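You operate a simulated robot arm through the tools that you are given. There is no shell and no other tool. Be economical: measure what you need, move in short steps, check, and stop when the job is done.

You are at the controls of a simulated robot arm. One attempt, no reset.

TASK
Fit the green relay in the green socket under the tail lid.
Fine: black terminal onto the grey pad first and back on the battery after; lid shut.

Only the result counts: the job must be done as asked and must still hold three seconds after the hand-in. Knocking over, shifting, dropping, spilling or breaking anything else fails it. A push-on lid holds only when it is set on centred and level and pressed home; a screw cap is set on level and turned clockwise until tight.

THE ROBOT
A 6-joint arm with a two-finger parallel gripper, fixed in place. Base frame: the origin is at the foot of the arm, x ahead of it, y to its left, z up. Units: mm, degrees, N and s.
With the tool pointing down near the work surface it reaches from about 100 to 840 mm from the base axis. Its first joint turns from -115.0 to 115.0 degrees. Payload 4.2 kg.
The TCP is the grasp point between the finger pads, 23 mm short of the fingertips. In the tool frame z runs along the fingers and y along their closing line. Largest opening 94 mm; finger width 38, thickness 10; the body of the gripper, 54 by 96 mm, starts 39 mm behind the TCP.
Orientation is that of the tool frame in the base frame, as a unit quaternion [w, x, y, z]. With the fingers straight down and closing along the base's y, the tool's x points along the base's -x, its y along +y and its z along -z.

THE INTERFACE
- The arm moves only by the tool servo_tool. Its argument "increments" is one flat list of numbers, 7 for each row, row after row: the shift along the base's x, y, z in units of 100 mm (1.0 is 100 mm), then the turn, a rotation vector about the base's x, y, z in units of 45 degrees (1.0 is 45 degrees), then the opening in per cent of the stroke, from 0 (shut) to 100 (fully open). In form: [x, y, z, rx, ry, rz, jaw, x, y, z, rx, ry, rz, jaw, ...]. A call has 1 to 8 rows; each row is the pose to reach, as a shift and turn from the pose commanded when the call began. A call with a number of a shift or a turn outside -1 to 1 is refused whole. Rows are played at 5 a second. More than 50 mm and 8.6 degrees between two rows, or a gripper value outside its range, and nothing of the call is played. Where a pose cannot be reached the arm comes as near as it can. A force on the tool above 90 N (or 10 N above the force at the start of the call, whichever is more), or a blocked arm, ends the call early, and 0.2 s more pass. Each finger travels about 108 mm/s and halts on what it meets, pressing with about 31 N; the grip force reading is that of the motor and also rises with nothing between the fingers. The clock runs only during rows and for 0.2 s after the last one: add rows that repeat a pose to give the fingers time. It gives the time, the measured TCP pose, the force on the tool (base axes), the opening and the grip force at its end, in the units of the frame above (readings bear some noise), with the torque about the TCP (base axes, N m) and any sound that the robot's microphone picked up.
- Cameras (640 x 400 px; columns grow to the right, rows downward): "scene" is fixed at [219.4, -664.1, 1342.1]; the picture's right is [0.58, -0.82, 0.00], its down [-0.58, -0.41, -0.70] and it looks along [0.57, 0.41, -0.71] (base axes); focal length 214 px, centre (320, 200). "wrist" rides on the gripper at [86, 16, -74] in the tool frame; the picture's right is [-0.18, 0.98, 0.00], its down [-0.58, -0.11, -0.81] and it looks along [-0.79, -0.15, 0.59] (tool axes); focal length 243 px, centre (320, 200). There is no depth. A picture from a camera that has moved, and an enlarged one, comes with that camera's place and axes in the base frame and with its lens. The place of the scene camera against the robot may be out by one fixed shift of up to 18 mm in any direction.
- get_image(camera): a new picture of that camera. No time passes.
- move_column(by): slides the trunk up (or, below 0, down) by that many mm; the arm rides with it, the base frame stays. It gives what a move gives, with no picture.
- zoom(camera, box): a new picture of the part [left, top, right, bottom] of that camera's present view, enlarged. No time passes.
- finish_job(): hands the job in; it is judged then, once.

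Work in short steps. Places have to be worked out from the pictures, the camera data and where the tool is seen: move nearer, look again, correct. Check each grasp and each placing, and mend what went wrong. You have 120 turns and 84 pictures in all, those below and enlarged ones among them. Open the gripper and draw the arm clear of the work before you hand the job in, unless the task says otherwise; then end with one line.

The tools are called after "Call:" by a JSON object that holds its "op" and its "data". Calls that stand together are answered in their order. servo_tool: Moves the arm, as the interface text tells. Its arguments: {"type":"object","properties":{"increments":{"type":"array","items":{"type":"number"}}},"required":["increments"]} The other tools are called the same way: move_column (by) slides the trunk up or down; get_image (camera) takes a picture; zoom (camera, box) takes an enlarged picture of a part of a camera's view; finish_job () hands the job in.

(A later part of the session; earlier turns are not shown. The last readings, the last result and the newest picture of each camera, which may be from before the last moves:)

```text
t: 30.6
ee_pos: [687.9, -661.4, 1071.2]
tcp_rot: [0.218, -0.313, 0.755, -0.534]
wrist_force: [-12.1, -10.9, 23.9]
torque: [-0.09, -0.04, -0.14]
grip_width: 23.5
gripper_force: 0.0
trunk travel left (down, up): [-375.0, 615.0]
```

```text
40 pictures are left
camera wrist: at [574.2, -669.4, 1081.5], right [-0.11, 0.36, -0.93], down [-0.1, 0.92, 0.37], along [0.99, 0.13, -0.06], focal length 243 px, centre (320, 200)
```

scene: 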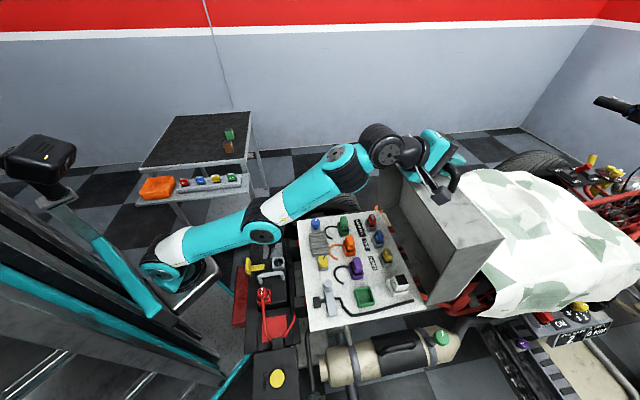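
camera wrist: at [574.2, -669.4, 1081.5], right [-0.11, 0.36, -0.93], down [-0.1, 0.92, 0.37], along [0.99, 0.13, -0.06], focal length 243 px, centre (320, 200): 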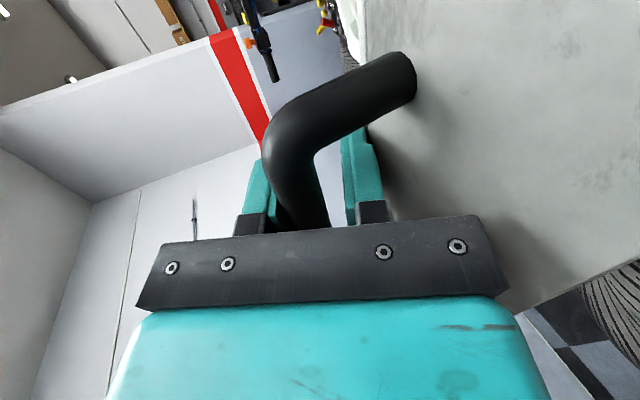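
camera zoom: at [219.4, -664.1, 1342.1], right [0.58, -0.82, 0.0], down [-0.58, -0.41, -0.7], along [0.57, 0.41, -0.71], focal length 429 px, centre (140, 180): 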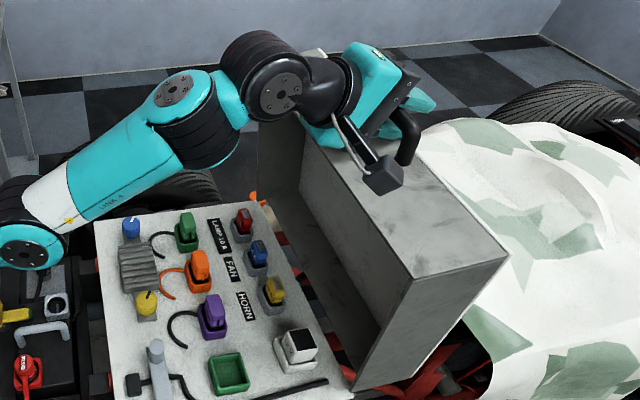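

The lid is staying up. I'll narrow the jaws slightly so nothing presses, and back out along the tool axis.

Call:
{"op": "servo_tool", "data": {"increments": [0, 0, 0.03, 0, 0, 0, 24, -0.07, 0.07, 0.065, 0, 0, 0, 24, -0.2, 0.2, 0.14, 0, 0, 0, 24, -0.4, 0.4, 0.24, 0, 0, 0, 24, -0.6, 0.6, 0.34, 0, 0, 0, 24, -0.6, 0.6, 0.34, 0, 0, 0, 24]}}

Call:
{"op": "get_image", "data": {"camera": "scene"}}

```text
t: 32.0
ee_pos: [640.7, -632.9, 1136.6]
tcp_rot: [0.218, -0.315, 0.754, -0.534]
wrist_force: [-0.1, 0.1, -0.1]
torque: [0.02, 0.03, 0.01]
grip_width: 22.8
gripper_force: 0.1
out of reach, approached as far as the arm can: row 2, 3, 4, 5, 6
trunk travel left (down, up): [-375.0, 615.0]
```

```text
39 pictures are left
```

scene: 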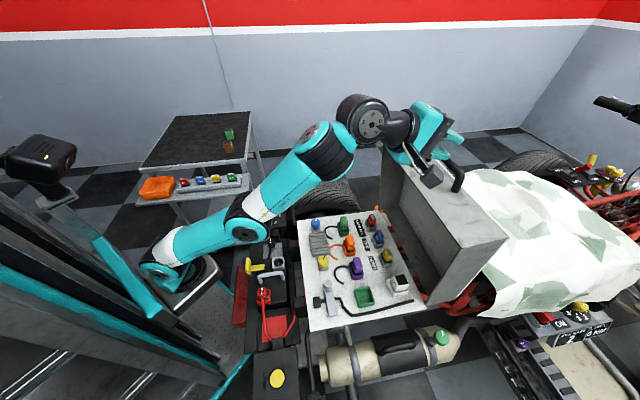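

Clear of the handle, and the lid stays up. Retracting toward the base and turning the tool back down.

Call:
{"op": "servo_tool", "data": {"increments": [-0.15, 0.15, 0, 0.07, 0.07, 0, 24, -0.35, 0.35, 0, 0.18, 0.18, 0, 24, -0.6, 0.6, 0, 0.3, 0.3, 0, 24, -0.8, 0.8, 0, 0.42, 0.42, 0, 30, -1, 1, 0, 0.54, 0.54, 0, 40, -1, 1, 0, 0.66, 0.66, 0, 60, -1, 1, 0, 0.75, 0.75, 0, 60]}}

```text
t: 33.6
ee_pos: [498.1, -548.7, 1100.5]
tcp_rot: [0.037, -0.362, 0.893, -0.264]
wrist_force: [-2.6, -0.9, 0.9]
torque: [0.06, -0.09, 0.03]
grip_width: 56.7
gripper_force: 0.1
out of reach, approached as far as the arm can: row 3, 4, 5, 6, 7
trunk travel left (down, up): [-375.0, 615.0]
```

Call:
{"op": "servo_tool", "data": {"increments": [-0.2, 0.2, 0, 0.1, 0.06, 0, 60, -0.35, 0.4, 0, 0.2, 0.12, 0, 60, -0.5, 0.6, 0, 0.3, 0.18, 0, 60, -0.6, 0.8, 0, 0.42, 0.24, 0, 60, -0.6, 1, 0, 0.52, 0.3, 0, 60, -0.6, 1, 0, 0.596, 0.344, 0, 60]}}

```text
t: 35.0
ee_pos: [440.7, -443.6, 1093.4]
tcp_rot: [0.001, -0.373, 0.928, -0.001]
wrist_force: [0.8, -0.6, 0.5]
torque: [0.01, -0.01, -0.03]
grip_width: 56.4
gripper_force: 0.0
out of reach, approached as far as the arm can: row 6
trunk travel left (down, up): [-375.0, 615.0]
```

Call:
{"op": "servo_tool", "data": {"increments": [0.05, 0.25, 0, 0, 0, -0.18, 60, 0.1, 0.5, 0, 0, 0, -0.36, 60, 0.15, 0.75, 0, 0, 0, -0.54, 60, 0.2, 1, 0, 0, 0, -0.7, 60]}}

Call:
{"op": "servo_tool", "data": {"increments": [0.05, 0.3, 0, 0, 0, -0.1, 60, 0.1, 0.65, 0, 0, 0, -0.2, 60, 0.2, 1, 0, 0, 0, -0.28, 60]}}

Call:
{"op": "servo_tool", "data": {"increments": [0.1, 0.33, 0, 0, 0, 0, 60, 0.2, 0.66, 0, 0, 0, 0, 60, 0.3, 1, 0, 0, 0, 0, 60]}}

Call:
{"op": "servo_tool", "data": {"increments": [0.1, 0.33, 0, 0, 0, 0, 60, 0.2, 0.66, 0, 0, 0, 0, 60, 0.3, 1, 0, 0, 0, 0, 60]}}

Call:
{"op": "servo_tool", "data": {"increments": [0.1, 0.33, -0.2, 0, 0, 0, 60, 0.2, 0.66, -0.4, 0, 0, 0, 60, 0.3, 1, -0.6, 0, 0, 0, 60]}}

Call:
{"op": "get_image", "data": {"camera": "wrist"}}

```text
t: 36.0
ee_pos: [463.2, -346.3, 1092.9]
tcp_rot: [0.001, -0.107, 0.994, -0.001]
wrist_force: [-0.3, -0.4, -0.1]
torque: [0.05, 0.03, 0.03]
grip_width: 56.4
gripper_force: 0.2
trunk travel left (down, up): [-375.0, 615.0]
```

```text
t: 36.8
ee_pos: [481.2, -242.4, 1091.9]
tcp_rot: [0.001, 0.003, 1.0, -0.001]
wrist_force: [0.8, 0.1, 0.1]
torque: [0.0, 0.0, -0.05]
grip_width: 56.5
gripper_force: 0.1
trunk travel left (down, up): [-375.0, 615.0]
```

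```text
t: 37.3
ee_pos: [496.4, -206.0, 1093.2]
tcp_rot: [0.008, -0.013, 1.0, -0.004]
wrist_force: [8.8, -1.2, -13.3]
torque: [-0.27, -0.48, -0.08]
grip_width: 56.0
gripper_force: 0.1
trunk travel left (down, up): [-375.0, 615.0]
stopped in row 2: the force on the tool passed its limit at 121 N (the readings are from after the stop); the commanded pose is now the measured one
```

```text
t: 37.6
ee_pos: [505.5, -190.4, 1094.3]
tcp_rot: [0.014, -0.026, 1.0, -0.008]
wrist_force: [5.3, 0.6, -8.2]
torque: [-0.22, -0.29, -0.12]
grip_width: 56.5
gripper_force: 0.1
trunk travel left (down, up): [-375.0, 615.0]
stopped in row 1: the force on the tool passed its limit at 115 N (the readings are from after the stop); the commanded pose is now the measured one
```

```text
t: 38.4
ee_pos: [531.9, -87.4, 1035.1]
tcp_rot: [0.013, -0.027, 1.0, -0.007]
wrist_force: [0.5, 0.1, -0.4]
torque: [0.02, -0.02, 0.05]
grip_width: 56.5
gripper_force: 0.0
trunk travel left (down, up): [-375.0, 615.0]
```

```text
38 pictures are left
camera wrist: at [442.8, -76.8, 1106.7], right [0.13, 0.99, -0.01], down [0.56, -0.07, 0.82], along [0.82, -0.11, -0.57], focal length 243 px, centre (320, 200)
```

wrist: 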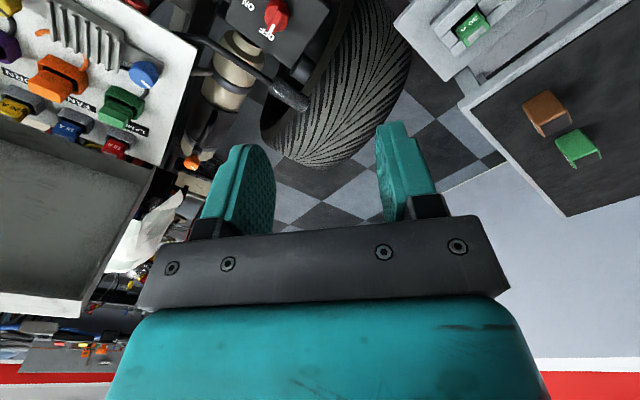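

The force stops happened in mid-air; checking the scene to see nothing was touched.

Call:
{"op": "get_image", "data": {"camera": "scene"}}

Call:
{"op": "zoom", "data": {"camera": "wrist", "box": [380, 0, 640, 220]}}

```text
37 pictures are left
```

scene: 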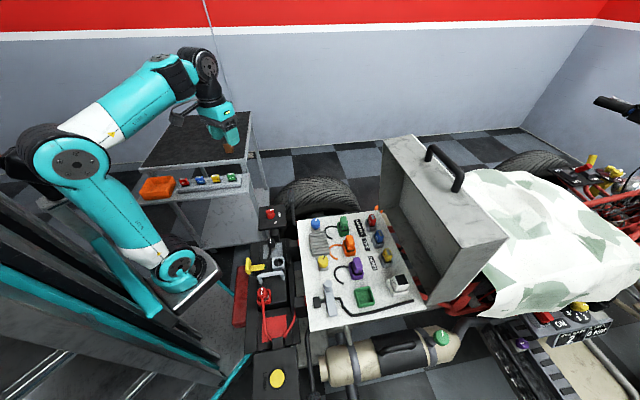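

```text
1.82 times, centred on (510, 110) of wrist
camera zoom: at [442.8, -76.8, 1106.7], right [0.13, 0.99, -0.01], down [0.56, -0.07, 0.82], along [0.82, -0.11, -0.57], focal length 441 px, centre (-26, 364)
```

zoom: 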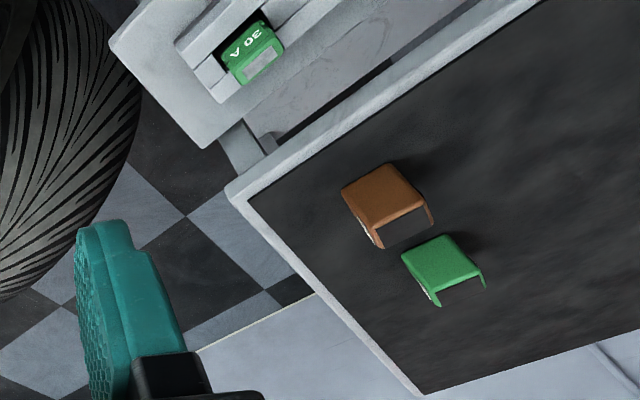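

Call:
{"op": "zoom", "data": {"camera": "scene", "box": [218, 120, 242, 156]}}

Call:
{"op": "zoom", "data": {"camera": "scene", "box": [300, 205, 420, 325]}}

```text
11.11 times, centred on (230, 138) of scene
camera zoom: at [219.4, -664.1, 1342.1], right [0.58, -0.82, 0.0], down [-0.58, -0.41, -0.7], along [0.57, 0.41, -0.71], focal length 2383 px, centre (1320, 889)
```

zoom: 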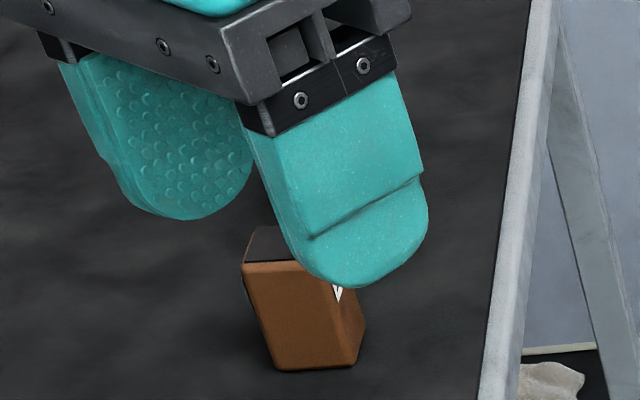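

```text
3.33 times, centred on (360, 265) of scene
camera zoom: at [219.4, -664.1, 1342.1], right [0.58, -0.82, 0.0], down [-0.58, -0.41, -0.7], along [0.57, 0.41, -0.71], focal length 715 px, centre (187, -17)
```

zoom: 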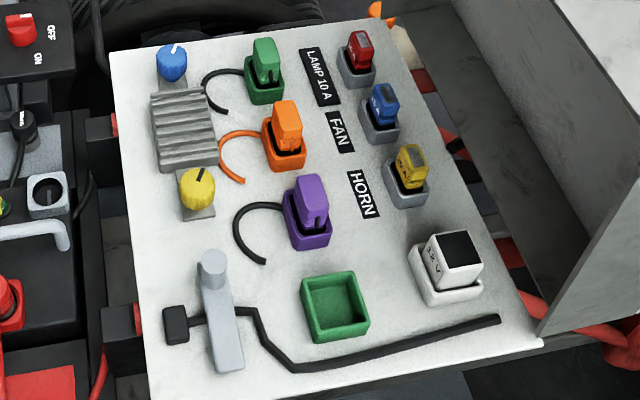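

Relay stands upright with dark top and label on one side; the empty green socket is a dish at the near side of the deck. Moving toward the relay.

Call:
{"op": "servo_tool", "data": {"increments": [0.08, 0.25, 0, 0, 0, 0, 60, 0.16, 0.5, 0, 0, 0, 0, 60, 0.24, 0.75, 0, 0, 0, 0, 60, 0.32, 1, 0, 0, 0, 0, 60]}}

Call:
{"op": "servo_tool", "data": {"increments": [0.08, 0.25, -0.1, 0, 0, 0, 60, 0.16, 0.5, -0.2, 0, 0, 0, 60, 0.24, 0.75, -0.3, 0, 0, 0, 60, 0.32, 1, -0.4, 0, 0, 0, 60]}}

Call:
{"op": "servo_tool", "data": {"increments": [0.1, 0.25, -0.1, 0, 0, 0, 60, 0.2, 0.5, -0.2, 0, 0, 0, 60, 0.3, 0.75, -0.3, 0, 0, 0, 60, 0.4, 1, -0.4, 0, 0, 0, 60]}}

Call:
{"op": "get_image", "data": {"camera": "wrist"}}

```text
t: 39.4
ee_pos: [565.6, 11.9, 1034.3]
tcp_rot: [0.013, -0.027, 1.0, -0.008]
wrist_force: [0.8, -0.9, 0.3]
torque: [-0.01, 0.01, -0.02]
grip_width: 56.2
gripper_force: 0.0
trunk travel left (down, up): [-375.0, 615.0]
```

```text
t: 40.4
ee_pos: [599.5, 112.5, 994.4]
tcp_rot: [0.013, -0.026, 1.0, -0.008]
wrist_force: [0.2, -0.4, 0.0]
torque: [0.02, 0.0, 0.02]
grip_width: 56.6
gripper_force: 0.0
trunk travel left (down, up): [-375.0, 615.0]
```

```text
t: 41.4
ee_pos: [639.8, 211.0, 953.1]
tcp_rot: [0.013, -0.026, 1.0, -0.008]
wrist_force: [0.6, 0.1, -0.7]
torque: [0.02, 0.01, 0.04]
grip_width: 56.3
gripper_force: 0.0
trunk travel left (down, up): [-375.0, 615.0]
```

```text
33 pictures are left
camera wrist: at [551.4, 222.2, 1025.5], right [0.13, 0.99, -0.01], down [0.56, -0.07, 0.82], along [0.81, -0.11, -0.57], focal length 243 px, centre (320, 200)
```

wrist: 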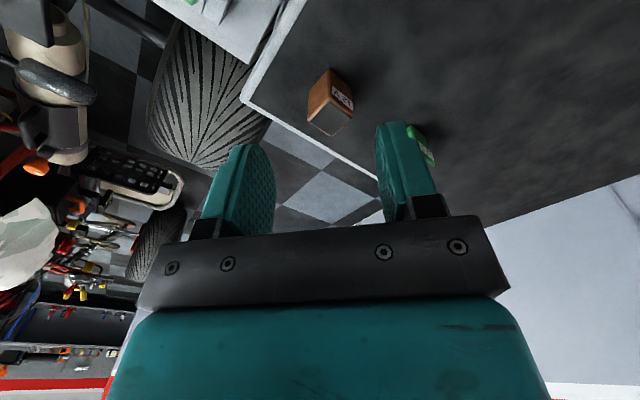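

Relay looks to be near (798,332,779), hidden behind the right finger. Shifting left for a clear view.

Call:
{"op": "servo_tool", "data": {"increments": [0.1, 0.25, 0, 0, 0, 0, 70, 0.2, 0.5, -0.1, 0, 0, 0, 80, 0.3, 0.75, -0.2, 0, 0, 0, 80, 0.4, 0.95, -0.3, 0, 0, 0, 80]}}

Call:
{"op": "get_image", "data": {"camera": "wrist"}}

```text
t: 42.4
ee_pos: [667.1, 285.8, 923.8]
tcp_rot: [0.013, -0.027, 1.0, -0.007]
wrist_force: [-0.4, 0.3, -0.5]
torque: [0.0, 0.01, -0.01]
grip_width: 75.2
gripper_force: 0.0
out of reach, approached as far as the arm can: row 3, 4
trunk travel left (down, up): [-375.0, 615.0]
```

```text
32 pictures are left
camera wrist: at [577.9, 297.2, 995.7], right [0.13, 0.99, -0.01], down [0.56, -0.07, 0.82], along [0.81, -0.11, -0.57], focal length 243 px, centre (320, 200)
```

wrist: 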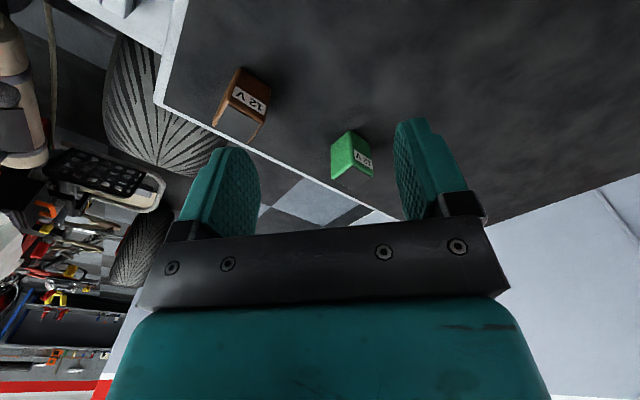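

At this height the arm is near its reach; raising the column gives more. First a closer look at the relay's orientation.

Call:
{"op": "zoom", "data": {"camera": "wrist", "box": [300, 100, 420, 200]}}

Call:
{"op": "move_column", "data": {"by": 250}}

```text
4.00 times, centred on (360, 150) of wrist
camera zoom: at [577.9, 297.2, 995.7], right [0.13, 0.99, -0.01], down [0.56, -0.07, 0.82], along [0.81, -0.11, -0.57], focal length 970 px, centre (160, 400)
```

zoom: 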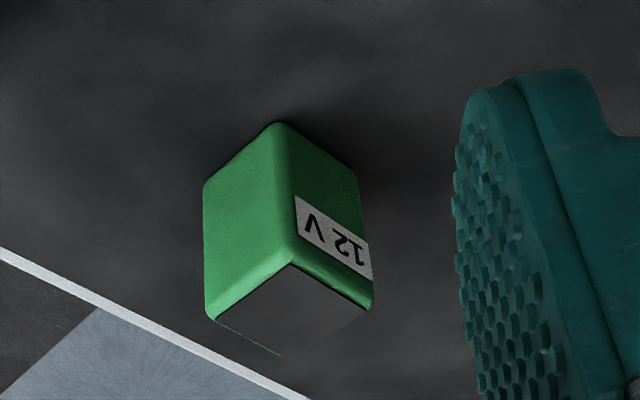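

```text
t: 45.0
ee_pos: [666.9, 285.1, 1173.7]
tcp_rot: [0.013, -0.028, 1.0, -0.007]
wrist_force: [-0.3, -0.1, -0.2]
torque: [0.02, -0.01, -0.01]
grip_width: 75.3
gripper_force: 0.0
trunk travel left (down, up): [-625.0, 365.0]
```

Call:
{"op": "zoom", "data": {"camera": "wrist", "box": [300, 0, 460, 120]}}

```text
3.33 times, centred on (380, 60) of wrist
camera zoom: at [578.0, 297.0, 1245.9], right [0.13, 0.99, -0.01], down [0.56, -0.07, 0.82], along [0.81, -0.11, -0.57], focal length 809 px, centre (120, 667)
```

zoom: 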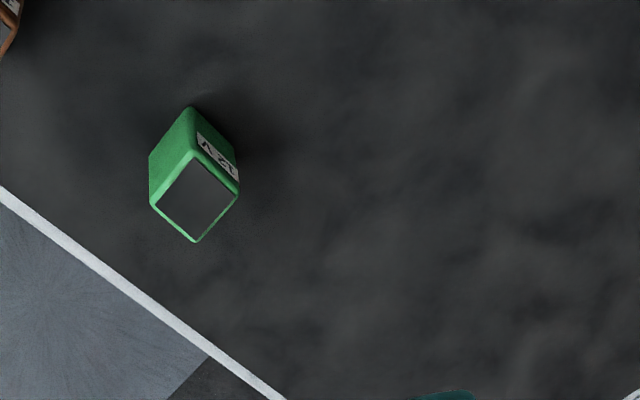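

Relay: 30×30×53 mm block centred at (774,305), top z 834.6, its faces at 45°, label already facing the car's rear like the white one. Turning the gripper to 45° and coming down.

Call:
{"op": "servo_tool", "data": {"increments": [0, 0, -0.2, 0.017, 0.034, 0.17, 70, 0, 0, -0.4, 0.017, 0.034, 0.35, 65, 0.1, 0.02, -0.6, 0.017, 0.034, 0.53, 60, 0.2, 0.05, -0.8, 0.017, 0.034, 0.7, 55, 0.3, 0.1, -1, 0.017, 0.034, 0.85, 55, 0.3, 0.1, -1, 0.017, 0.034, 0.929, 55]}}

Call:
{"op": "servo_tool", "data": {"increments": [0.15, 0.03, -0.3, 0, 0, 0, 55, 0.3, 0.06, -0.6, 0, 0, 0, 55, 0.45, 0.08, -0.9, 0, 0, 0, 55, 0.6, 0.1, -1, 0, 0, 0, 55]}}

```text
t: 46.4
ee_pos: [695.2, 296.2, 1074.8]
tcp_rot: [0.003, -0.382, 0.924, 0.005]
wrist_force: [0.4, -0.3, -0.3]
torque: [0.01, 0.01, 0.03]
grip_width: 51.6
gripper_force: 0.0
trunk travel left (down, up): [-625.0, 365.0]
```

```text
t: 47.4
ee_pos: [747.8, 297.6, 972.0]
tcp_rot: [0.003, -0.381, 0.925, 0.005]
wrist_force: [0.8, -0.8, 0.9]
torque: [0.02, 0.05, -0.02]
grip_width: 51.6
gripper_force: 0.0
out of reach, approached as far as the arm can: row 4
trunk travel left (down, up): [-625.0, 365.0]
```

Call:
{"op": "servo_tool", "data": {"increments": [0, 0, -0.3, 0, 0, 0, 55, 0, 0, -0.6, 0, 0, 0, 55, 0, 0, -0.9, 0, 0, 0, 55]}}

Call:
{"op": "move_column", "data": {"by": 65}}

Call:
{"op": "servo_tool", "data": {"increments": [0.06, 0.02, -0.2, 0, 0, 0, 55, 0.15, 0.04, -0.4, 0, 0, 0, 55, 0.26, 0.07, -0.65, 0, 0, 0, 55, 0.26, 0.07, -0.65, 0, 0, 0, 55]}}

Call:
{"op": "get_image", "data": {"camera": "wrist"}}

```text
t: 48.2
ee_pos: [748.7, 297.0, 880.1]
tcp_rot: [0.002, -0.381, 0.925, 0.005]
wrist_force: [0.3, 0.1, 0.8]
torque: [0.0, -0.04, 0.02]
grip_width: 51.9
gripper_force: 0.2
trunk travel left (down, up): [-625.0, 365.0]
```

```text
t: 49.3
ee_pos: [748.6, 298.2, 945.5]
tcp_rot: [0.002, -0.381, 0.924, 0.005]
wrist_force: [0.5, 0.2, -0.2]
torque: [0.03, 0.02, -0.03]
grip_width: 51.6
gripper_force: 0.0
trunk travel left (down, up): [-690.0, 300.0]
```

```text
t: 50.3
ee_pos: [759.7, 298.9, 881.8]
tcp_rot: [0.002, -0.382, 0.924, 0.005]
wrist_force: [0.7, 0.4, 0.1]
torque: [0.03, -0.06, 0.01]
grip_width: 51.8
gripper_force: 0.0
out of reach, approached as far as the arm can: row 3, 4
trunk travel left (down, up): [-690.0, 300.0]
```

```text
29 pictures are left
camera wrist: at [687.7, 247.5, 957.0], right [-0.56, 0.83, 0.01], down [0.49, 0.32, 0.81], along [0.67, 0.46, -0.59], focal length 243 px, centre (320, 200)
```

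wrist: 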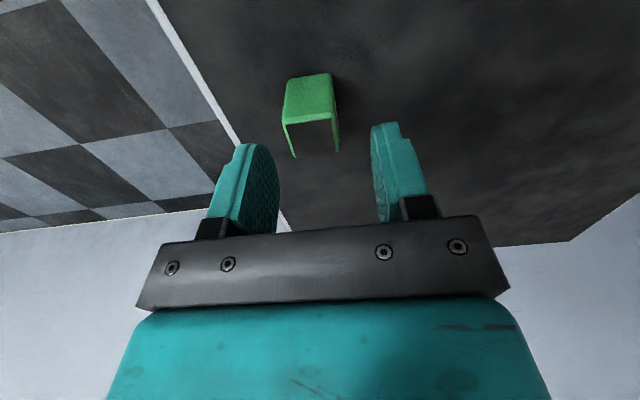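

The arm is about 15 mm short. Tilting 8° about the closing line gives reach while keeping the pads flush with the relay's faces.

Call:
{"op": "servo_tool", "data": {"increments": [0, 0, 0, 0.06, -0.06, 0, 55, 0.06, 0.03, 0, 0.126, -0.126, 0, 55, 0.13, 0.065, 0, 0.126, -0.126, 0, 55, 0.13, 0.065, 0, 0.126, -0.126, 0, 55]}}

Call:
{"op": "get_image", "data": {"camera": "wrist"}}

```text
t: 51.3
ee_pos: [779.9, 312.5, 882.7]
tcp_rot: [0.066, -0.381, 0.922, 0.034]
wrist_force: [1.0, -1.0, 0.4]
torque: [-0.01, -0.02, 0.01]
grip_width: 51.7
gripper_force: 0.1
out of reach, approached as far as the arm can: row 1, 2, 3
trunk travel left (down, up): [-690.0, 300.0]
```

```text
28 pictures are left
camera wrist: at [701.6, 254.6, 943.0], right [-0.56, 0.82, 0.04], down [0.41, 0.24, 0.88], along [0.72, 0.51, -0.47], focal length 243 px, centre (320, 200)
```

wrist: 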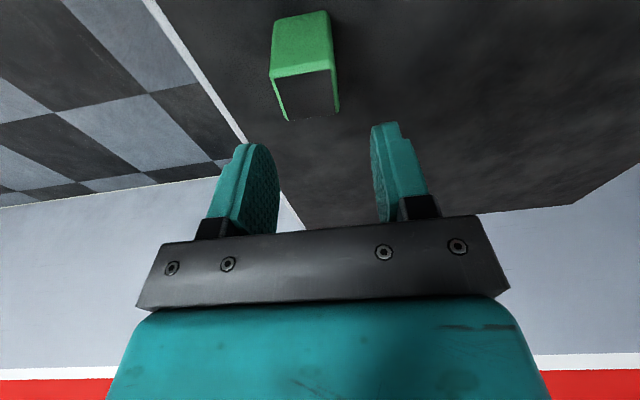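

Aligned along the closing line; shifting back 10 mm along the other axis and descending to z≈829.

Call:
{"op": "servo_tool", "data": {"increments": [-0.07, -0.07, -0.1, 0, 0, 0, 55, -0.07, -0.07, -0.25, 0, 0, 0, 55, -0.07, -0.07, -0.4, 0, 0, 0, 55, -0.07, -0.07, -0.525, 0, 0, 0, 55, -0.07, -0.07, -0.525, 0, 0, 0, 55]}}

Call:
{"op": "get_image", "data": {"camera": "wrist"}}

```text
t: 52.5
ee_pos: [766.7, 299.9, 829.6]
tcp_rot: [0.067, -0.38, 0.922, 0.032]
wrist_force: [0.5, -0.3, 0.8]
torque: [-0.02, 0.01, 0.02]
grip_width: 51.8
gripper_force: 0.1
trunk travel left (down, up): [-690.0, 300.0]
```

```text
27 pictures are left
camera wrist: at [688.1, 240.8, 890.6], right [-0.56, 0.82, 0.03], down [0.4, 0.24, 0.88], along [0.72, 0.51, -0.47], focal length 243 px, centre (320, 200)
```

wrist: 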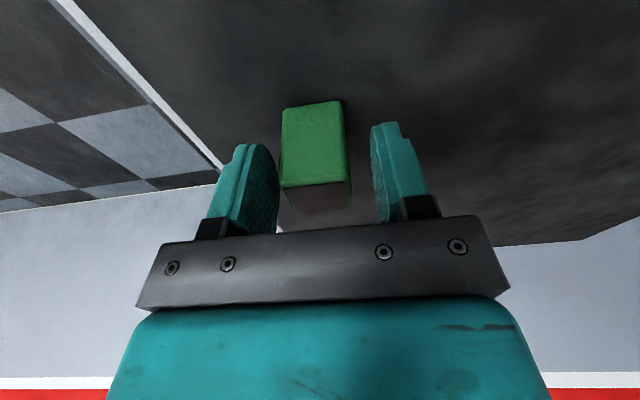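

Call:
{"op": "servo_tool", "data": {"increments": [0.03, 0.03, 0, 0, 0, 0, 55, 0.065, 0.06, 0, 0, 0, 0, 55, 0.065, 0.06, 0, 0, 0, 0, 55]}}

Call:
{"op": "servo_tool", "data": {"increments": [0, 0, 0, 0, 0, 0, 42, 0, 0, 0, 0, 0, 0, 30, 0, 0, 0, 0, 0, 0, 20, 0, 0, 0, 0, 0, 0, 20]}}

Call:
{"op": "get_image", "data": {"camera": "wrist"}}

```text
t: 53.3
ee_pos: [775.3, 305.4, 830.1]
tcp_rot: [0.067, -0.381, 0.922, 0.032]
wrist_force: [0.0, 0.3, 0.1]
torque: [0.0, 0.0, -0.01]
grip_width: 51.7
gripper_force: 0.0
trunk travel left (down, up): [-690.0, 300.0]
```

```text
t: 54.3
ee_pos: [773.2, 305.0, 829.8]
tcp_rot: [0.066, -0.381, 0.922, 0.032]
wrist_force: [0.4, 0.6, 1.3]
torque: [0.0, -0.03, 0.0]
grip_width: 33.1
gripper_force: 30.5
trunk travel left (down, up): [-690.0, 300.0]
```

```text
26 pictures are left
camera wrist: at [695.1, 246.8, 890.5], right [-0.56, 0.82, 0.03], down [0.4, 0.24, 0.88], along [0.72, 0.51, -0.47], focal length 243 px, centre (320, 200)
```

wrist: 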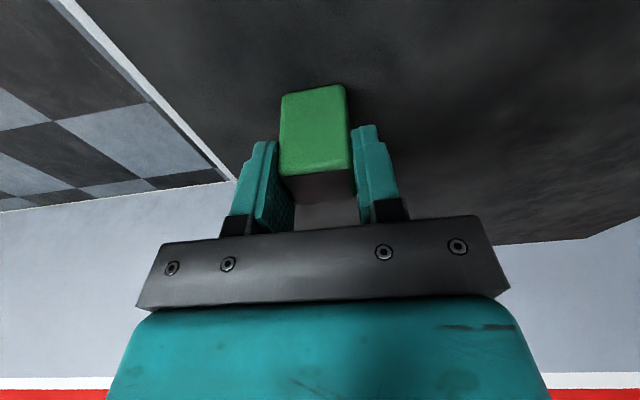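

Relay gripped (33.1 mm). Lifting with the column and checking it came along.

Call:
{"op": "servo_tool", "data": {"increments": [0, 0, 0.03, 0, 0, 0, 20, 0, 0, 0.1, 0, 0, 0, 20, 0, 0, 0.2, 0, 0, 0, 20]}}

Call:
{"op": "move_column", "data": {"by": 110}}

Call:
{"op": "get_image", "data": {"camera": "wrist"}}

```text
t: 55.1
ee_pos: [773.1, 305.7, 850.1]
tcp_rot: [0.067, -0.38, 0.922, 0.031]
wrist_force: [-0.3, -0.5, -0.6]
torque: [0.01, 0.01, 0.03]
grip_width: 33.0
gripper_force: 31.2
trunk travel left (down, up): [-690.0, 300.0]
```

```text
t: 56.5
ee_pos: [773.4, 306.1, 960.1]
tcp_rot: [0.066, -0.38, 0.922, 0.031]
wrist_force: [-0.2, -0.4, -0.1]
torque: [0.02, -0.02, 0.01]
grip_width: 32.7
gripper_force: 31.1
trunk travel left (down, up): [-800.0, 190.0]
```

```text
25 pictures are left
camera wrist: at [695.0, 247.1, 1020.6], right [-0.56, 0.82, 0.03], down [0.4, 0.24, 0.88], along [0.72, 0.51, -0.47], focal length 243 px, centre (320, 200)
```

wrist: 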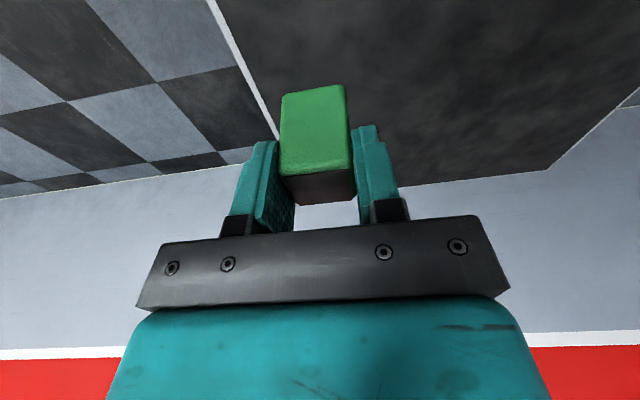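

Relay is held. Carrying it across at z≈960 toward the deck.

Call:
{"op": "servo_tool", "data": {"increments": [-0.1, -0.2, 0, 0, 0, 0, 20, -0.2, -0.4, 0, 0, 0, 0, 20, -0.3, -0.6, 0, 0, 0, 0, 20, -0.4, -0.8, 0, 0, 0, 0, 20, -0.5, -1, 0, 0, 0, 0, 20]}}

Call:
{"op": "servo_tool", "data": {"increments": [-0.1, -0.2, 0, 0, 0, 0, 20, -0.2, -0.4, 0, 0, 0, 0, 20, -0.3, -0.6, 0, 0, 0, 0, 20, -0.4, -0.8, 0, 0, 0, 0, 20, -0.5, -1, 0, 0, 0, 0, 20]}}

Call:
{"op": "servo_tool", "data": {"increments": [-0.1, -0.2, 0, 0, 0, 0, 20, -0.2, -0.4, 0, 0, 0, 0, 20, -0.3, -0.6, 0, 0, 0, 0, 20, -0.4, -0.8, 0, 0, 0, 0, 20, -0.5, -1, 0, 0, 0, 0, 20]}}

Call:
{"op": "servo_tool", "data": {"increments": [-0.05, -0.2, 0, 0, 0, 0, 20, -0.1, -0.4, 0, 0, 0, 0, 20, -0.15, -0.6, 0, 0, 0, 0, 20, -0.2, -0.8, 0, 0, 0, 0, 20, -0.25, -1, 0, 0, 0, 0, 20]}}

```text
t: 57.7
ee_pos: [724.7, 204.2, 958.0]
tcp_rot: [0.066, -0.38, 0.922, 0.03]
wrist_force: [-0.1, 0.3, 0.1]
torque: [-0.03, 0.02, -0.01]
grip_width: 33.0
gripper_force: 31.0
trunk travel left (down, up): [-800.0, 190.0]
```

```text
t: 58.9
ee_pos: [673.4, 105.2, 959.4]
tcp_rot: [0.067, -0.381, 0.922, 0.032]
wrist_force: [-0.3, 0.7, -0.5]
torque: [-0.02, 0.01, 0.01]
grip_width: 33.4
gripper_force: 30.8
trunk travel left (down, up): [-800.0, 190.0]
```

```text
t: 60.1
ee_pos: [624.1, 3.2, 959.1]
tcp_rot: [0.068, -0.381, 0.921, 0.032]
wrist_force: [-0.6, 0.8, 0.5]
torque: [-0.05, 0.01, -0.01]
grip_width: 33.1
gripper_force: 30.6
trunk travel left (down, up): [-800.0, 190.0]
```

```text
t: 61.3
ee_pos: [600.6, -94.8, 960.1]
tcp_rot: [0.066, -0.38, 0.922, 0.03]
wrist_force: [-0.2, 0.7, -0.3]
torque: [-0.02, -0.01, -0.04]
grip_width: 33.2
gripper_force: 30.9
trunk travel left (down, up): [-800.0, 190.0]
```

Call:
{"op": "servo_tool", "data": {"increments": [-0.05, -0.2, 0, 0, 0, 0, 20, -0.1, -0.4, 0, 0, 0, 0, 20, -0.15, -0.6, 0, 0, 0, 0, 20, -0.2, -0.8, 0, 0, 0, 0, 20, -0.25, -1, 0, 0, 0, 0, 20]}}

Call:
{"op": "servo_tool", "data": {"increments": [-0.05, -0.2, 0, 0, 0, 0, 20, -0.1, -0.4, 0, 0, 0, 0, 20, -0.15, -0.6, 0, 0, 0, 0, 20, -0.2, -0.8, 0, 0, 0, 0, 20, -0.25, -1, 0, 0, 0, 0, 20]}}

Call:
{"op": "servo_tool", "data": {"increments": [-0.05, -0.2, 0, 0, 0, 0, 20, -0.1, -0.4, 0, 0, 0, 0, 20, -0.15, -0.6, 0, 0, 0, 0, 20, -0.2, -0.8, 0, 0, 0, 0, 20, -0.25, -1, 0, 0, 0, 0, 20]}}

Call:
{"op": "servo_tool", "data": {"increments": [-0.05, -0.2, 0, 0, 0, 0, 20, -0.1, -0.4, 0, 0, 0, 0, 20, -0.15, -0.6, 0, 0, 0, 0, 20, -0.2, -0.8, 0, 0, 0, 0, 20, -0.25, -1, 0, 0, 0, 0, 20]}}

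Call:
{"op": "servo_tool", "data": {"increments": [-0.05, -0.2, 0, 0, 0, 0, 20, -0.1, -0.4, 0, 0, 0, 0, 20, -0.15, -0.6, 0, 0, 0, 0, 20, -0.2, -0.8, 0, 0, 0, 0, 20, -0.25, -1, 0, 0, 0, 0, 20]}}

Call:
{"op": "get_image", "data": {"camera": "wrist"}}

Call:
{"op": "get_image", "data": {"camera": "scene"}}

```text
t: 62.5
ee_pos: [572.3, -194.1, 959.6]
tcp_rot: [0.066, -0.381, 0.922, 0.031]
wrist_force: [-0.5, 0.5, -0.6]
torque: [0.02, 0.01, -0.01]
grip_width: 33.1
gripper_force: 31.0
trunk travel left (down, up): [-800.0, 190.0]
```

```text
t: 63.7
ee_pos: [547.6, -293.9, 957.3]
tcp_rot: [0.068, -0.381, 0.922, 0.031]
wrist_force: [-0.8, 0.1, 0.3]
torque: [-0.02, 0.01, 0.04]
grip_width: 33.0
gripper_force: 31.4
trunk travel left (down, up): [-800.0, 190.0]
```

```text
t: 64.9
ee_pos: [521.0, -394.4, 959.2]
tcp_rot: [0.066, -0.381, 0.922, 0.031]
wrist_force: [0.4, 0.7, -0.5]
torque: [-0.02, -0.01, -0.02]
grip_width: 33.1
gripper_force: 30.8
trunk travel left (down, up): [-800.0, 190.0]
```

```text
t: 66.1
ee_pos: [499.3, -496.1, 959.6]
tcp_rot: [0.066, -0.381, 0.922, 0.031]
wrist_force: [0.3, -0.9, -0.3]
torque: [-0.01, 0.02, 0.0]
grip_width: 33.1
gripper_force: 30.5
trunk travel left (down, up): [-800.0, 190.0]
```

```text
t: 67.3
ee_pos: [473.7, -595.1, 958.3]
tcp_rot: [0.068, -0.381, 0.921, 0.031]
wrist_force: [-0.6, 0.3, -1.2]
torque: [-0.01, 0.02, 0.0]
grip_width: 33.1
gripper_force: 30.9
trunk travel left (down, up): [-800.0, 190.0]
```

```text
24 pictures are left
camera wrist: at [395.5, -653.5, 1019.4], right [-0.57, 0.82, 0.03], down [0.4, 0.24, 0.88], along [0.72, 0.51, -0.47], focal length 243 px, centre (320, 200)
```

wrist: 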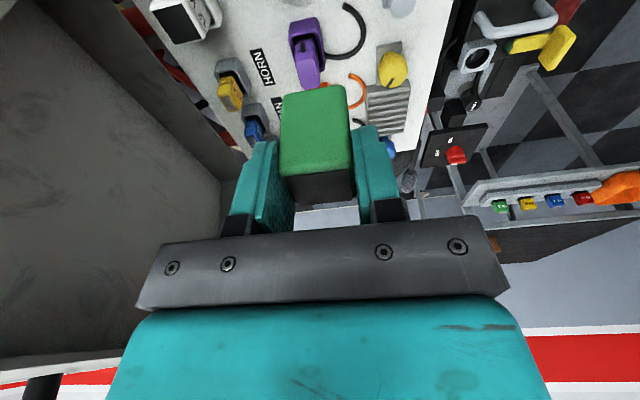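

```text
23 pictures are left
```

scene: 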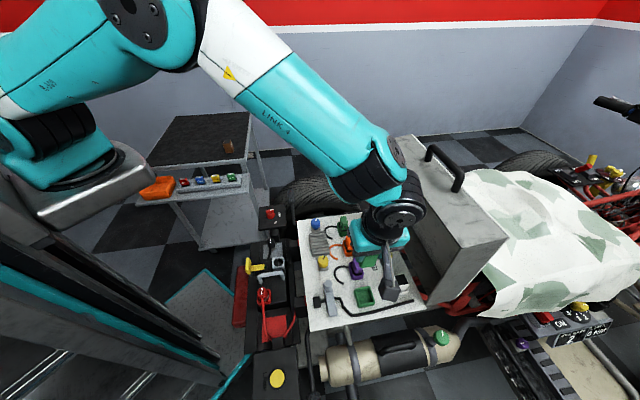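

The socket lies on the near side, below the wrist camera's view. Backing off that way and lowering to see it.

Call:
{"op": "servo_tool", "data": {"increments": [-0.11, -0.19, -0.2, 0, 0, 0, 20, -0.22, -0.38, -0.4, 0, 0, 0, 20, -0.33, -0.57, -0.6, 0, 0, 0, 20, -0.43, -0.75, -0.75, 0, 0, 0, 20, -0.43, -0.75, -0.75, 0, 0, 0, 20]}}

Call:
{"op": "get_image", "data": {"camera": "wrist"}}

Call:
{"op": "zoom", "data": {"camera": "scene", "box": [310, 240, 430, 330]}}

```text
t: 68.5
ee_pos: [430.2, -673.3, 883.1]
tcp_rot: [0.068, -0.381, 0.921, 0.032]
wrist_force: [-0.9, -0.2, -0.2]
torque: [-0.01, -0.03, 0.0]
grip_width: 33.0
gripper_force: 31.1
trunk travel left (down, up): [-800.0, 190.0]
```

```text
22 pictures are left
camera wrist: at [352.2, -730.5, 944.5], right [-0.56, 0.82, 0.03], down [0.4, 0.24, 0.88], along [0.72, 0.51, -0.47], focal length 243 px, centre (320, 200)
```

wrist: 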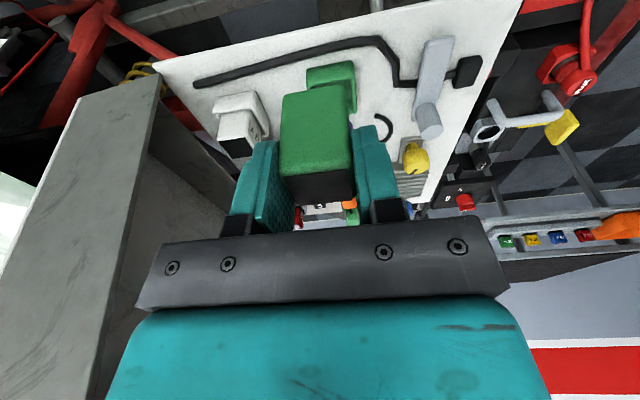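

```text
4.44 times, centred on (370, 285) of scene
camera zoom: at [219.4, -664.1, 1342.1], right [0.58, -0.82, 0.0], down [-0.58, -0.41, -0.7], along [0.57, 0.41, -0.71], focal length 953 px, centre (98, -178)
```

zoom: 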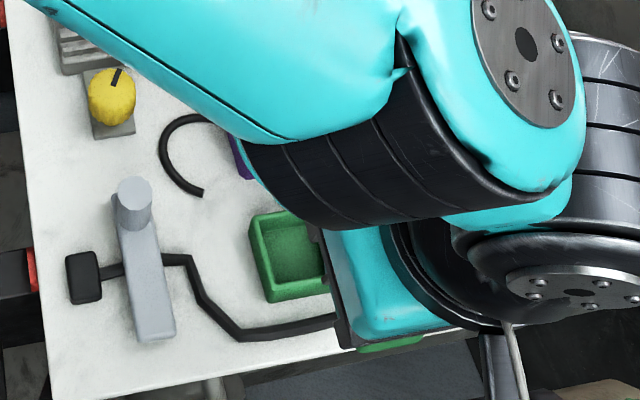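

Call:
{"op": "zoom", "data": {"camera": "wrist", "box": [260, 40, 400, 140]}}

```text
4.00 times, centred on (330, 90) of wrist
camera zoom: at [352.2, -730.5, 944.5], right [-0.56, 0.82, 0.03], down [0.4, 0.24, 0.88], along [0.72, 0.51, -0.47], focal length 970 px, centre (280, 640)
```

zoom: 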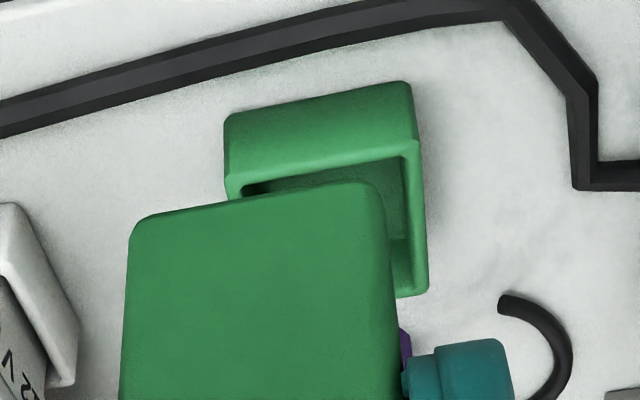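

Socket: about 42 mm square outside, centre near (476.5,-621.6), rim z≈746. Relay bottom now near (434,-670,835). Moving it above the socket, ~13 mm over the rim, to compare.

Call:
{"op": "servo_tool", "data": {"increments": [0.11, 0.12, -0.1, 0, 0, 0, 20, 0.21, 0.25, -0.25, 0, 0, 0, 20, 0.32, 0.37, -0.45, 0, 0, 0, 20, 0.42, 0.49, -0.6, 0, 0, 0, 20, 0.42, 0.49, -0.75, 0, 0, 0, 20, 0.42, 0.49, -0.75, 0, 0, 0, 20]}}

Call:
{"op": "zoom", "data": {"camera": "wrist", "box": [240, 40, 400, 200]}}

Call:
{"op": "zoom", "data": {"camera": "scene", "box": [310, 240, 430, 330]}}

```text
t: 69.9
ee_pos: [471.2, -622.1, 808.0]
tcp_rot: [0.066, -0.38, 0.922, 0.032]
wrist_force: [0.9, -0.4, -0.6]
torque: [0.02, -0.03, -0.01]
grip_width: 33.0
gripper_force: 31.1
trunk travel left (down, up): [-800.0, 190.0]
```

```text
2.50 times, centred on (320, 120) of wrist
camera zoom: at [393.5, -680.6, 869.6], right [-0.56, 0.82, 0.03], down [0.4, 0.24, 0.88], along [0.72, 0.51, -0.47], focal length 606 px, centre (320, 400)
```

zoom: 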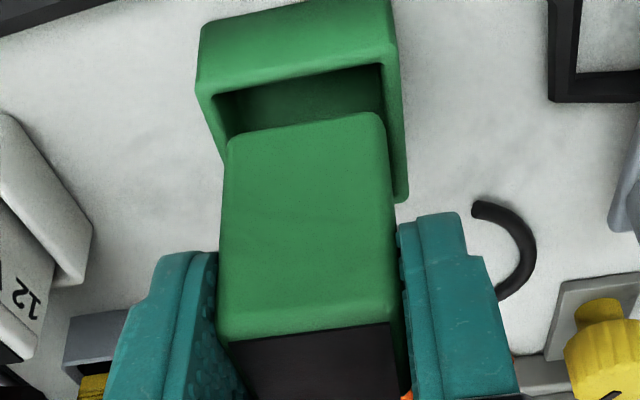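

```text
4.44 times, centred on (370, 285) of scene
camera zoom: at [219.4, -664.1, 1342.1], right [0.58, -0.82, 0.0], down [-0.58, -0.41, -0.7], along [0.57, 0.41, -0.71], focal length 953 px, centre (98, -178)
```

zoom: 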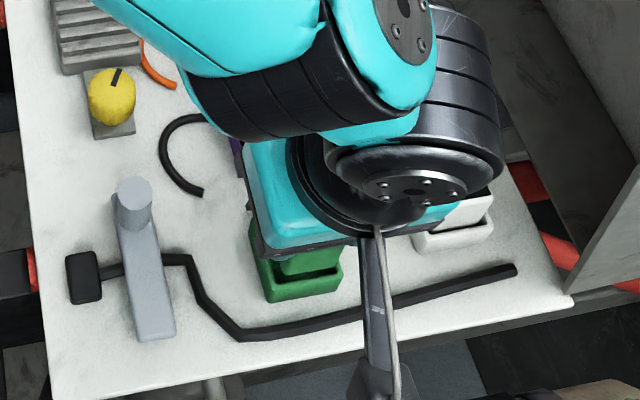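

Very close. Taking an enlarged scene view for an independent check of the offset.

Call:
{"op": "zoom", "data": {"camera": "scene", "box": [350, 280, 382, 310]}}

```text
13.33 times, centred on (366, 295) of scene
camera zoom: at [219.4, -664.1, 1342.1], right [0.58, -0.82, 0.0], down [-0.58, -0.41, -0.7], along [0.57, 0.41, -0.71], focal length 2860 px, centre (-293, -1067)
```

zoom: 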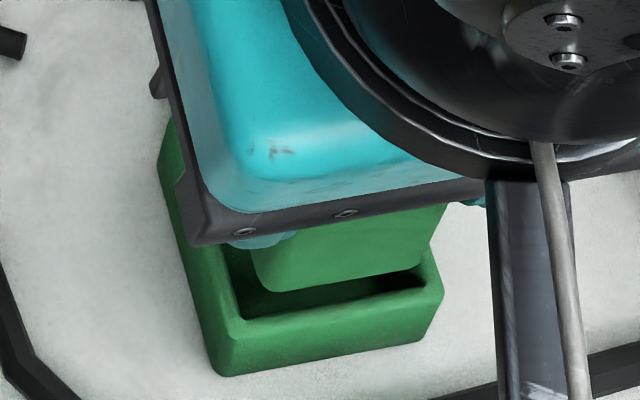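

Both views agree: the relay needs about 3 mm further in L and 1.5 mm in F. Correcting and lowering to just inside the rim.

Call:
{"op": "servo_tool", "data": {"increments": [0.032, 0.011, 0, 0, 0, 0, 20, 0.032, 0.011, -0.08, 0, 0, 0, 20, 0.032, 0.011, -0.14, 0, 0, 0, 20, 0.032, 0.011, -0.18, 0, 0, 0, 20, 0.032, 0.011, -0.21, 0, 0, 0, 20, 0.032, 0.011, -0.21, 0, 0, 0, 20]}}

Call:
{"op": "zoom", "data": {"camera": "wrist", "box": [240, 40, 400, 200]}}

Call:
{"op": "zoom", "data": {"camera": "scene", "box": [350, 280, 382, 310]}}

```text
t: 71.3
ee_pos: [476.7, -620.9, 787.8]
tcp_rot: [0.067, -0.381, 0.922, 0.032]
wrist_force: [0.1, 0.5, -0.4]
torque: [-0.03, -0.03, 0.03]
grip_width: 33.3
gripper_force: 31.0
trunk travel left (down, up): [-800.0, 190.0]
```

```text
2.50 times, centred on (320, 120) of wrist
camera zoom: at [397.8, -678.5, 849.9], right [-0.56, 0.82, 0.03], down [0.4, 0.24, 0.88], along [0.72, 0.51, -0.47], focal length 606 px, centre (320, 400)
```

zoom: 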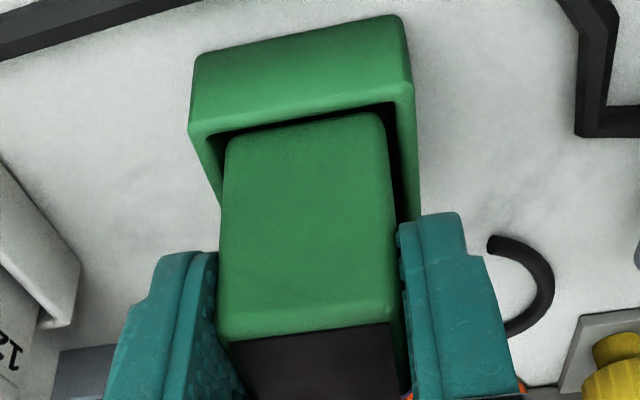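

```text
13.33 times, centred on (366, 295) of scene
camera zoom: at [219.4, -664.1, 1342.1], right [0.58, -0.82, 0.0], down [-0.58, -0.41, -0.7], along [0.57, 0.41, -0.71], focal length 2860 px, centre (-293, -1067)
```

zoom: 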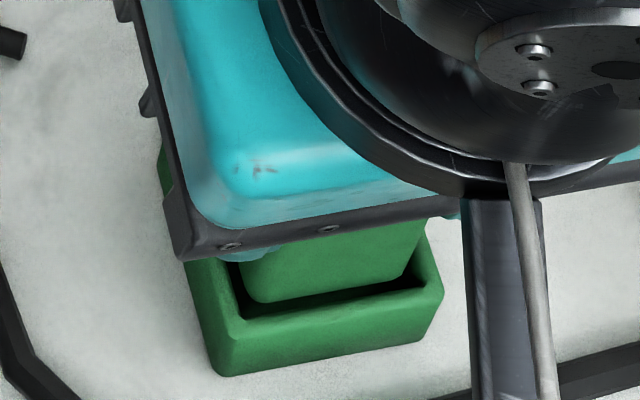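

Bottom is at the rim level, no contact; a fine correction (F +1.2, L -1) and lower further.

Call:
{"op": "servo_tool", "data": {"increments": [0.001, -0.016, 0, 0, 0, 0, 20, 0.001, -0.016, -0.04, 0, 0, 0, 20, 0.001, -0.016, -0.08, 0, 0, 0, 20, 0.001, -0.016, -0.1, 0, 0, 0, 20, 0.001, -0.016, -0.1, 0, 0, 0, 20]}}

Call:
{"op": "zoom", "data": {"camera": "wrist", "box": [240, 40, 400, 200]}}

```text
t: 72.5
ee_pos: [476.5, -621.4, 778.8]
tcp_rot: [0.067, -0.381, 0.922, 0.031]
wrist_force: [0.2, -0.4, -0.4]
torque: [-0.01, -0.03, 0.03]
grip_width: 32.7
gripper_force: 30.6
trunk travel left (down, up): [-800.0, 190.0]
```

```text
2.50 times, centred on (320, 120) of wrist
camera zoom: at [397.6, -679.8, 840.5], right [-0.56, 0.82, 0.03], down [0.4, 0.24, 0.88], along [0.72, 0.51, -0.47], focal length 606 px, centre (320, 400)
```

zoom: 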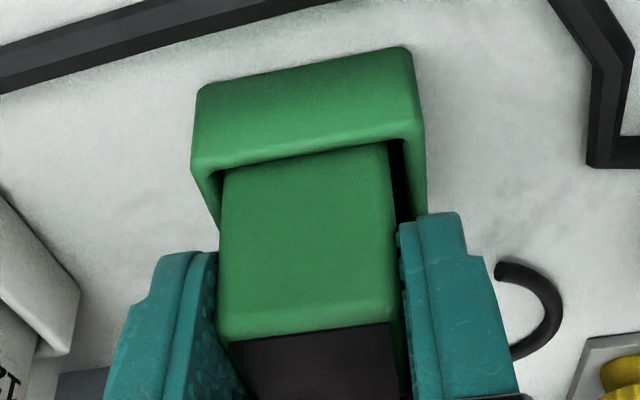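

The relay is entering the socket freely. Continuing down in small steps to the floor.

Call:
{"op": "servo_tool", "data": {"increments": [0, 0, -0.02, 0, 0, 0, 20, 0, 0, -0.04, 0, 0, 0, 20, 0, 0, -0.05, 0, 0, 0, 20, 0, 0, -0.05, 0, 0, 0, 20]}}

```text
t: 73.5
ee_pos: [476.2, -621.2, 772.6]
tcp_rot: [0.067, -0.38, 0.922, 0.031]
wrist_force: [0.9, 0.7, 1.9]
torque: [0.02, -0.05, 0.02]
grip_width: 33.1
gripper_force: 30.7
trunk travel left (down, up): [-800.0, 190.0]
```

Call:
{"op": "servo_tool", "data": {"increments": [0, 0, -0.01, 0, 0, 0, 20, 0, 0, -0.02, 0, 0, 0, 20, 0, 0, -0.025, 0, 0, 0, 20, 0, 0, -0.025, 0, 0, 0, 20]}}

```text
t: 74.5
ee_pos: [475.7, -622.4, 772.6]
tcp_rot: [0.067, -0.381, 0.922, 0.029]
wrist_force: [2.8, 1.3, 26.4]
torque: [0.1, -0.19, 0.0]
grip_width: 33.2
gripper_force: 31.5
trunk travel left (down, up): [-800.0, 190.0]
```

Contact at the floor (26 N). Pressing a little more to be sure it is seated, then checking.

Call:
{"op": "servo_tool", "data": {"increments": [0, 0, -0.015, 0, 0, 0, 20, 0, 0, -0.03, 0, 0, 0, 20, 0, 0, -0.03, 0, 0, 0, 20]}}

Call:
{"op": "zoom", "data": {"camera": "wrist", "box": [240, 40, 400, 200]}}

```text
t: 75.3
ee_pos: [474.8, -622.7, 770.5]
tcp_rot: [0.068, -0.381, 0.922, 0.03]
wrist_force: [2.6, -2.3, 30.2]
torque: [-0.29, -0.12, 0.15]
grip_width: 33.0
gripper_force: 31.1
trunk travel left (down, up): [-800.0, 190.0]
```

```text
2.50 times, centred on (320, 120) of wrist
camera zoom: at [396.7, -680.3, 831.3], right [-0.56, 0.82, 0.03], down [0.4, 0.24, 0.88], along [0.72, 0.51, -0.47], focal length 606 px, centre (320, 400)
```

zoom: 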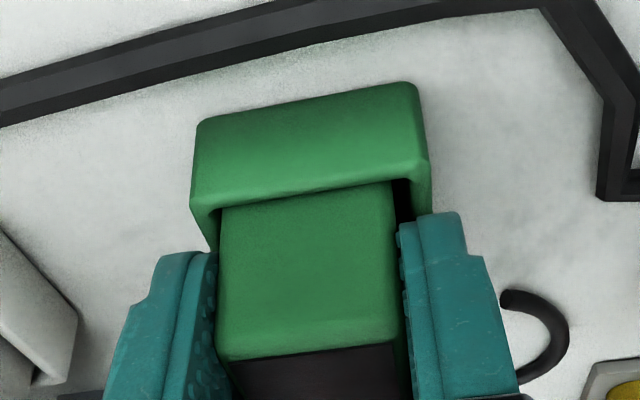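

Seated on the floor (it began sliding in the grip). Releasing and lifting clear.

Call:
{"op": "servo_tool", "data": {"increments": [0, 0, 0.02, 0, 0, 0, 20, 0, 0, 0.02, 0, 0, 0, 38, 0, 0, 0.02, 0, 0, 0, 52, 0, 0, 0.02, 0, 0, 0, 55, 0, 0, 0.3, 0, 0, 0, 55, 0, 0, 0.65, 0, 0, 0, 55, 0, 0, 1, 0, 0, 0, 55]}}

Call:
{"op": "zoom", "data": {"camera": "scene", "box": [300, 210, 420, 320]}}

```text
t: 76.9
ee_pos: [478.7, -620.5, 866.5]
tcp_rot: [0.067, -0.381, 0.922, 0.031]
wrist_force: [-0.1, 0.2, -1.1]
torque: [0.0, 0.02, 0.0]
grip_width: 51.7
gripper_force: 0.2
trunk travel left (down, up): [-800.0, 190.0]
```

```text
3.64 times, centred on (360, 265) of scene
camera zoom: at [219.4, -664.1, 1342.1], right [0.58, -0.82, 0.0], down [-0.58, -0.41, -0.7], along [0.57, 0.41, -0.71], focal length 780 px, centre (174, -36)
```

zoom: 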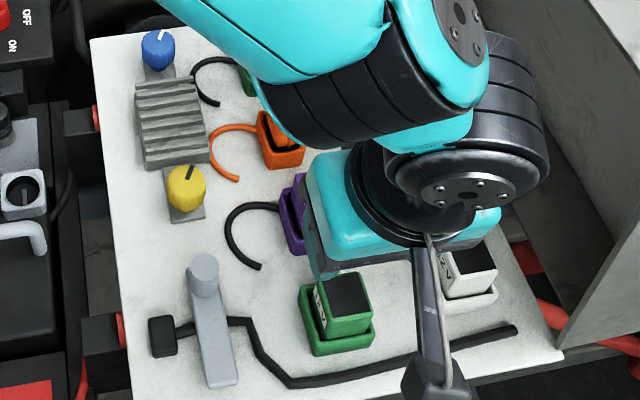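

Relay is seated like its white neighbour. With the lid still open the handle is out of the way, so I return the terminal next: straightening the tool and moving over the pad.

Call:
{"op": "servo_tool", "data": {"increments": [0, 0.2, 0.15, -0.06, 0.06, 0, 55, 0, 0.4, 0.3, -0.126, 0.126, 0, 55, 0, 0.7, 0.4, -0.126, 0.126, 0, 50, 0, 1, 0.4, -0.126, 0.126, 0, 49]}}

Call:
{"op": "servo_tool", "data": {"increments": [0, 0.25, 0, 0, 0, 0, 49, 0, 0.5, 0, 0, 0, 0, 49, 0, 0.75, 0, 0, 0, 0, 49, 0, 1, 0, 0, 0, 0, 49]}}

Call:
{"op": "servo_tool", "data": {"increments": [0, 0.25, 0, 0, 0, 0, 49, 0, 0.5, 0, 0, 0, 0, 49, 0, 0.75, 0, 0, 0, 0, 49, 0, 1, 0, 0, 0, 0, 49]}}

Call:
{"op": "servo_tool", "data": {"increments": [0, 0.25, 0, 0, 0, 0, 49, 0, 0.5, 0, 0, 0, 0, 49, 0, 0.75, 0, 0, 0, 0, 49, 0, 0.75, 0, 0, 0, 0, 49]}}

```text
t: 77.9
ee_pos: [475.4, -524.1, 910.9]
tcp_rot: [0.003, -0.382, 0.924, 0.004]
wrist_force: [0.2, -0.5, -0.1]
torque: [0.01, 0.03, -0.03]
grip_width: 46.2
gripper_force: 0.1
trunk travel left (down, up): [-800.0, 190.0]
```

```text
t: 78.9
ee_pos: [475.6, -420.6, 908.3]
tcp_rot: [0.002, -0.381, 0.924, 0.004]
wrist_force: [-0.1, -0.4, -0.1]
torque: [0.01, 0.05, 0.02]
grip_width: 46.1
gripper_force: 0.1
trunk travel left (down, up): [-800.0, 190.0]
```

```text
t: 79.9
ee_pos: [476.0, -323.4, 909.7]
tcp_rot: [0.002, -0.381, 0.924, 0.005]
wrist_force: [0.4, -0.3, -0.4]
torque: [0.02, -0.02, -0.02]
grip_width: 46.0
gripper_force: 0.0
trunk travel left (down, up): [-800.0, 190.0]
```

```text
t: 80.9
ee_pos: [475.5, -246.2, 906.5]
tcp_rot: [0.002, -0.381, 0.924, 0.005]
wrist_force: [-0.2, 0.3, -1.0]
torque: [-0.01, 0.01, 0.0]
grip_width: 46.0
gripper_force: 0.1
trunk travel left (down, up): [-800.0, 190.0]
```

Call:
{"op": "move_column", "data": {"by": -150}}

Call:
{"op": "get_image", "data": {"camera": "wrist"}}

```text
t: 82.6
ee_pos: [476.5, -247.8, 756.8]
tcp_rot: [0.002, -0.382, 0.924, 0.004]
wrist_force: [0.3, -0.1, -0.6]
torque: [0.01, 0.0, 0.04]
grip_width: 46.1
gripper_force: 0.1
trunk travel left (down, up): [-650.0, 340.0]
```

```text
11 pictures are left
camera wrist: at [403.7, -298.4, 831.5], right [-0.56, 0.83, 0.01], down [0.49, 0.32, 0.81], along [0.67, 0.46, -0.59], focal length 243 px, centre (320, 200)
```

wrist: 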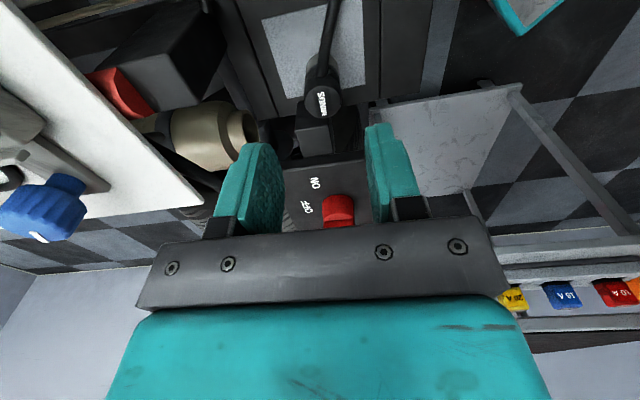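

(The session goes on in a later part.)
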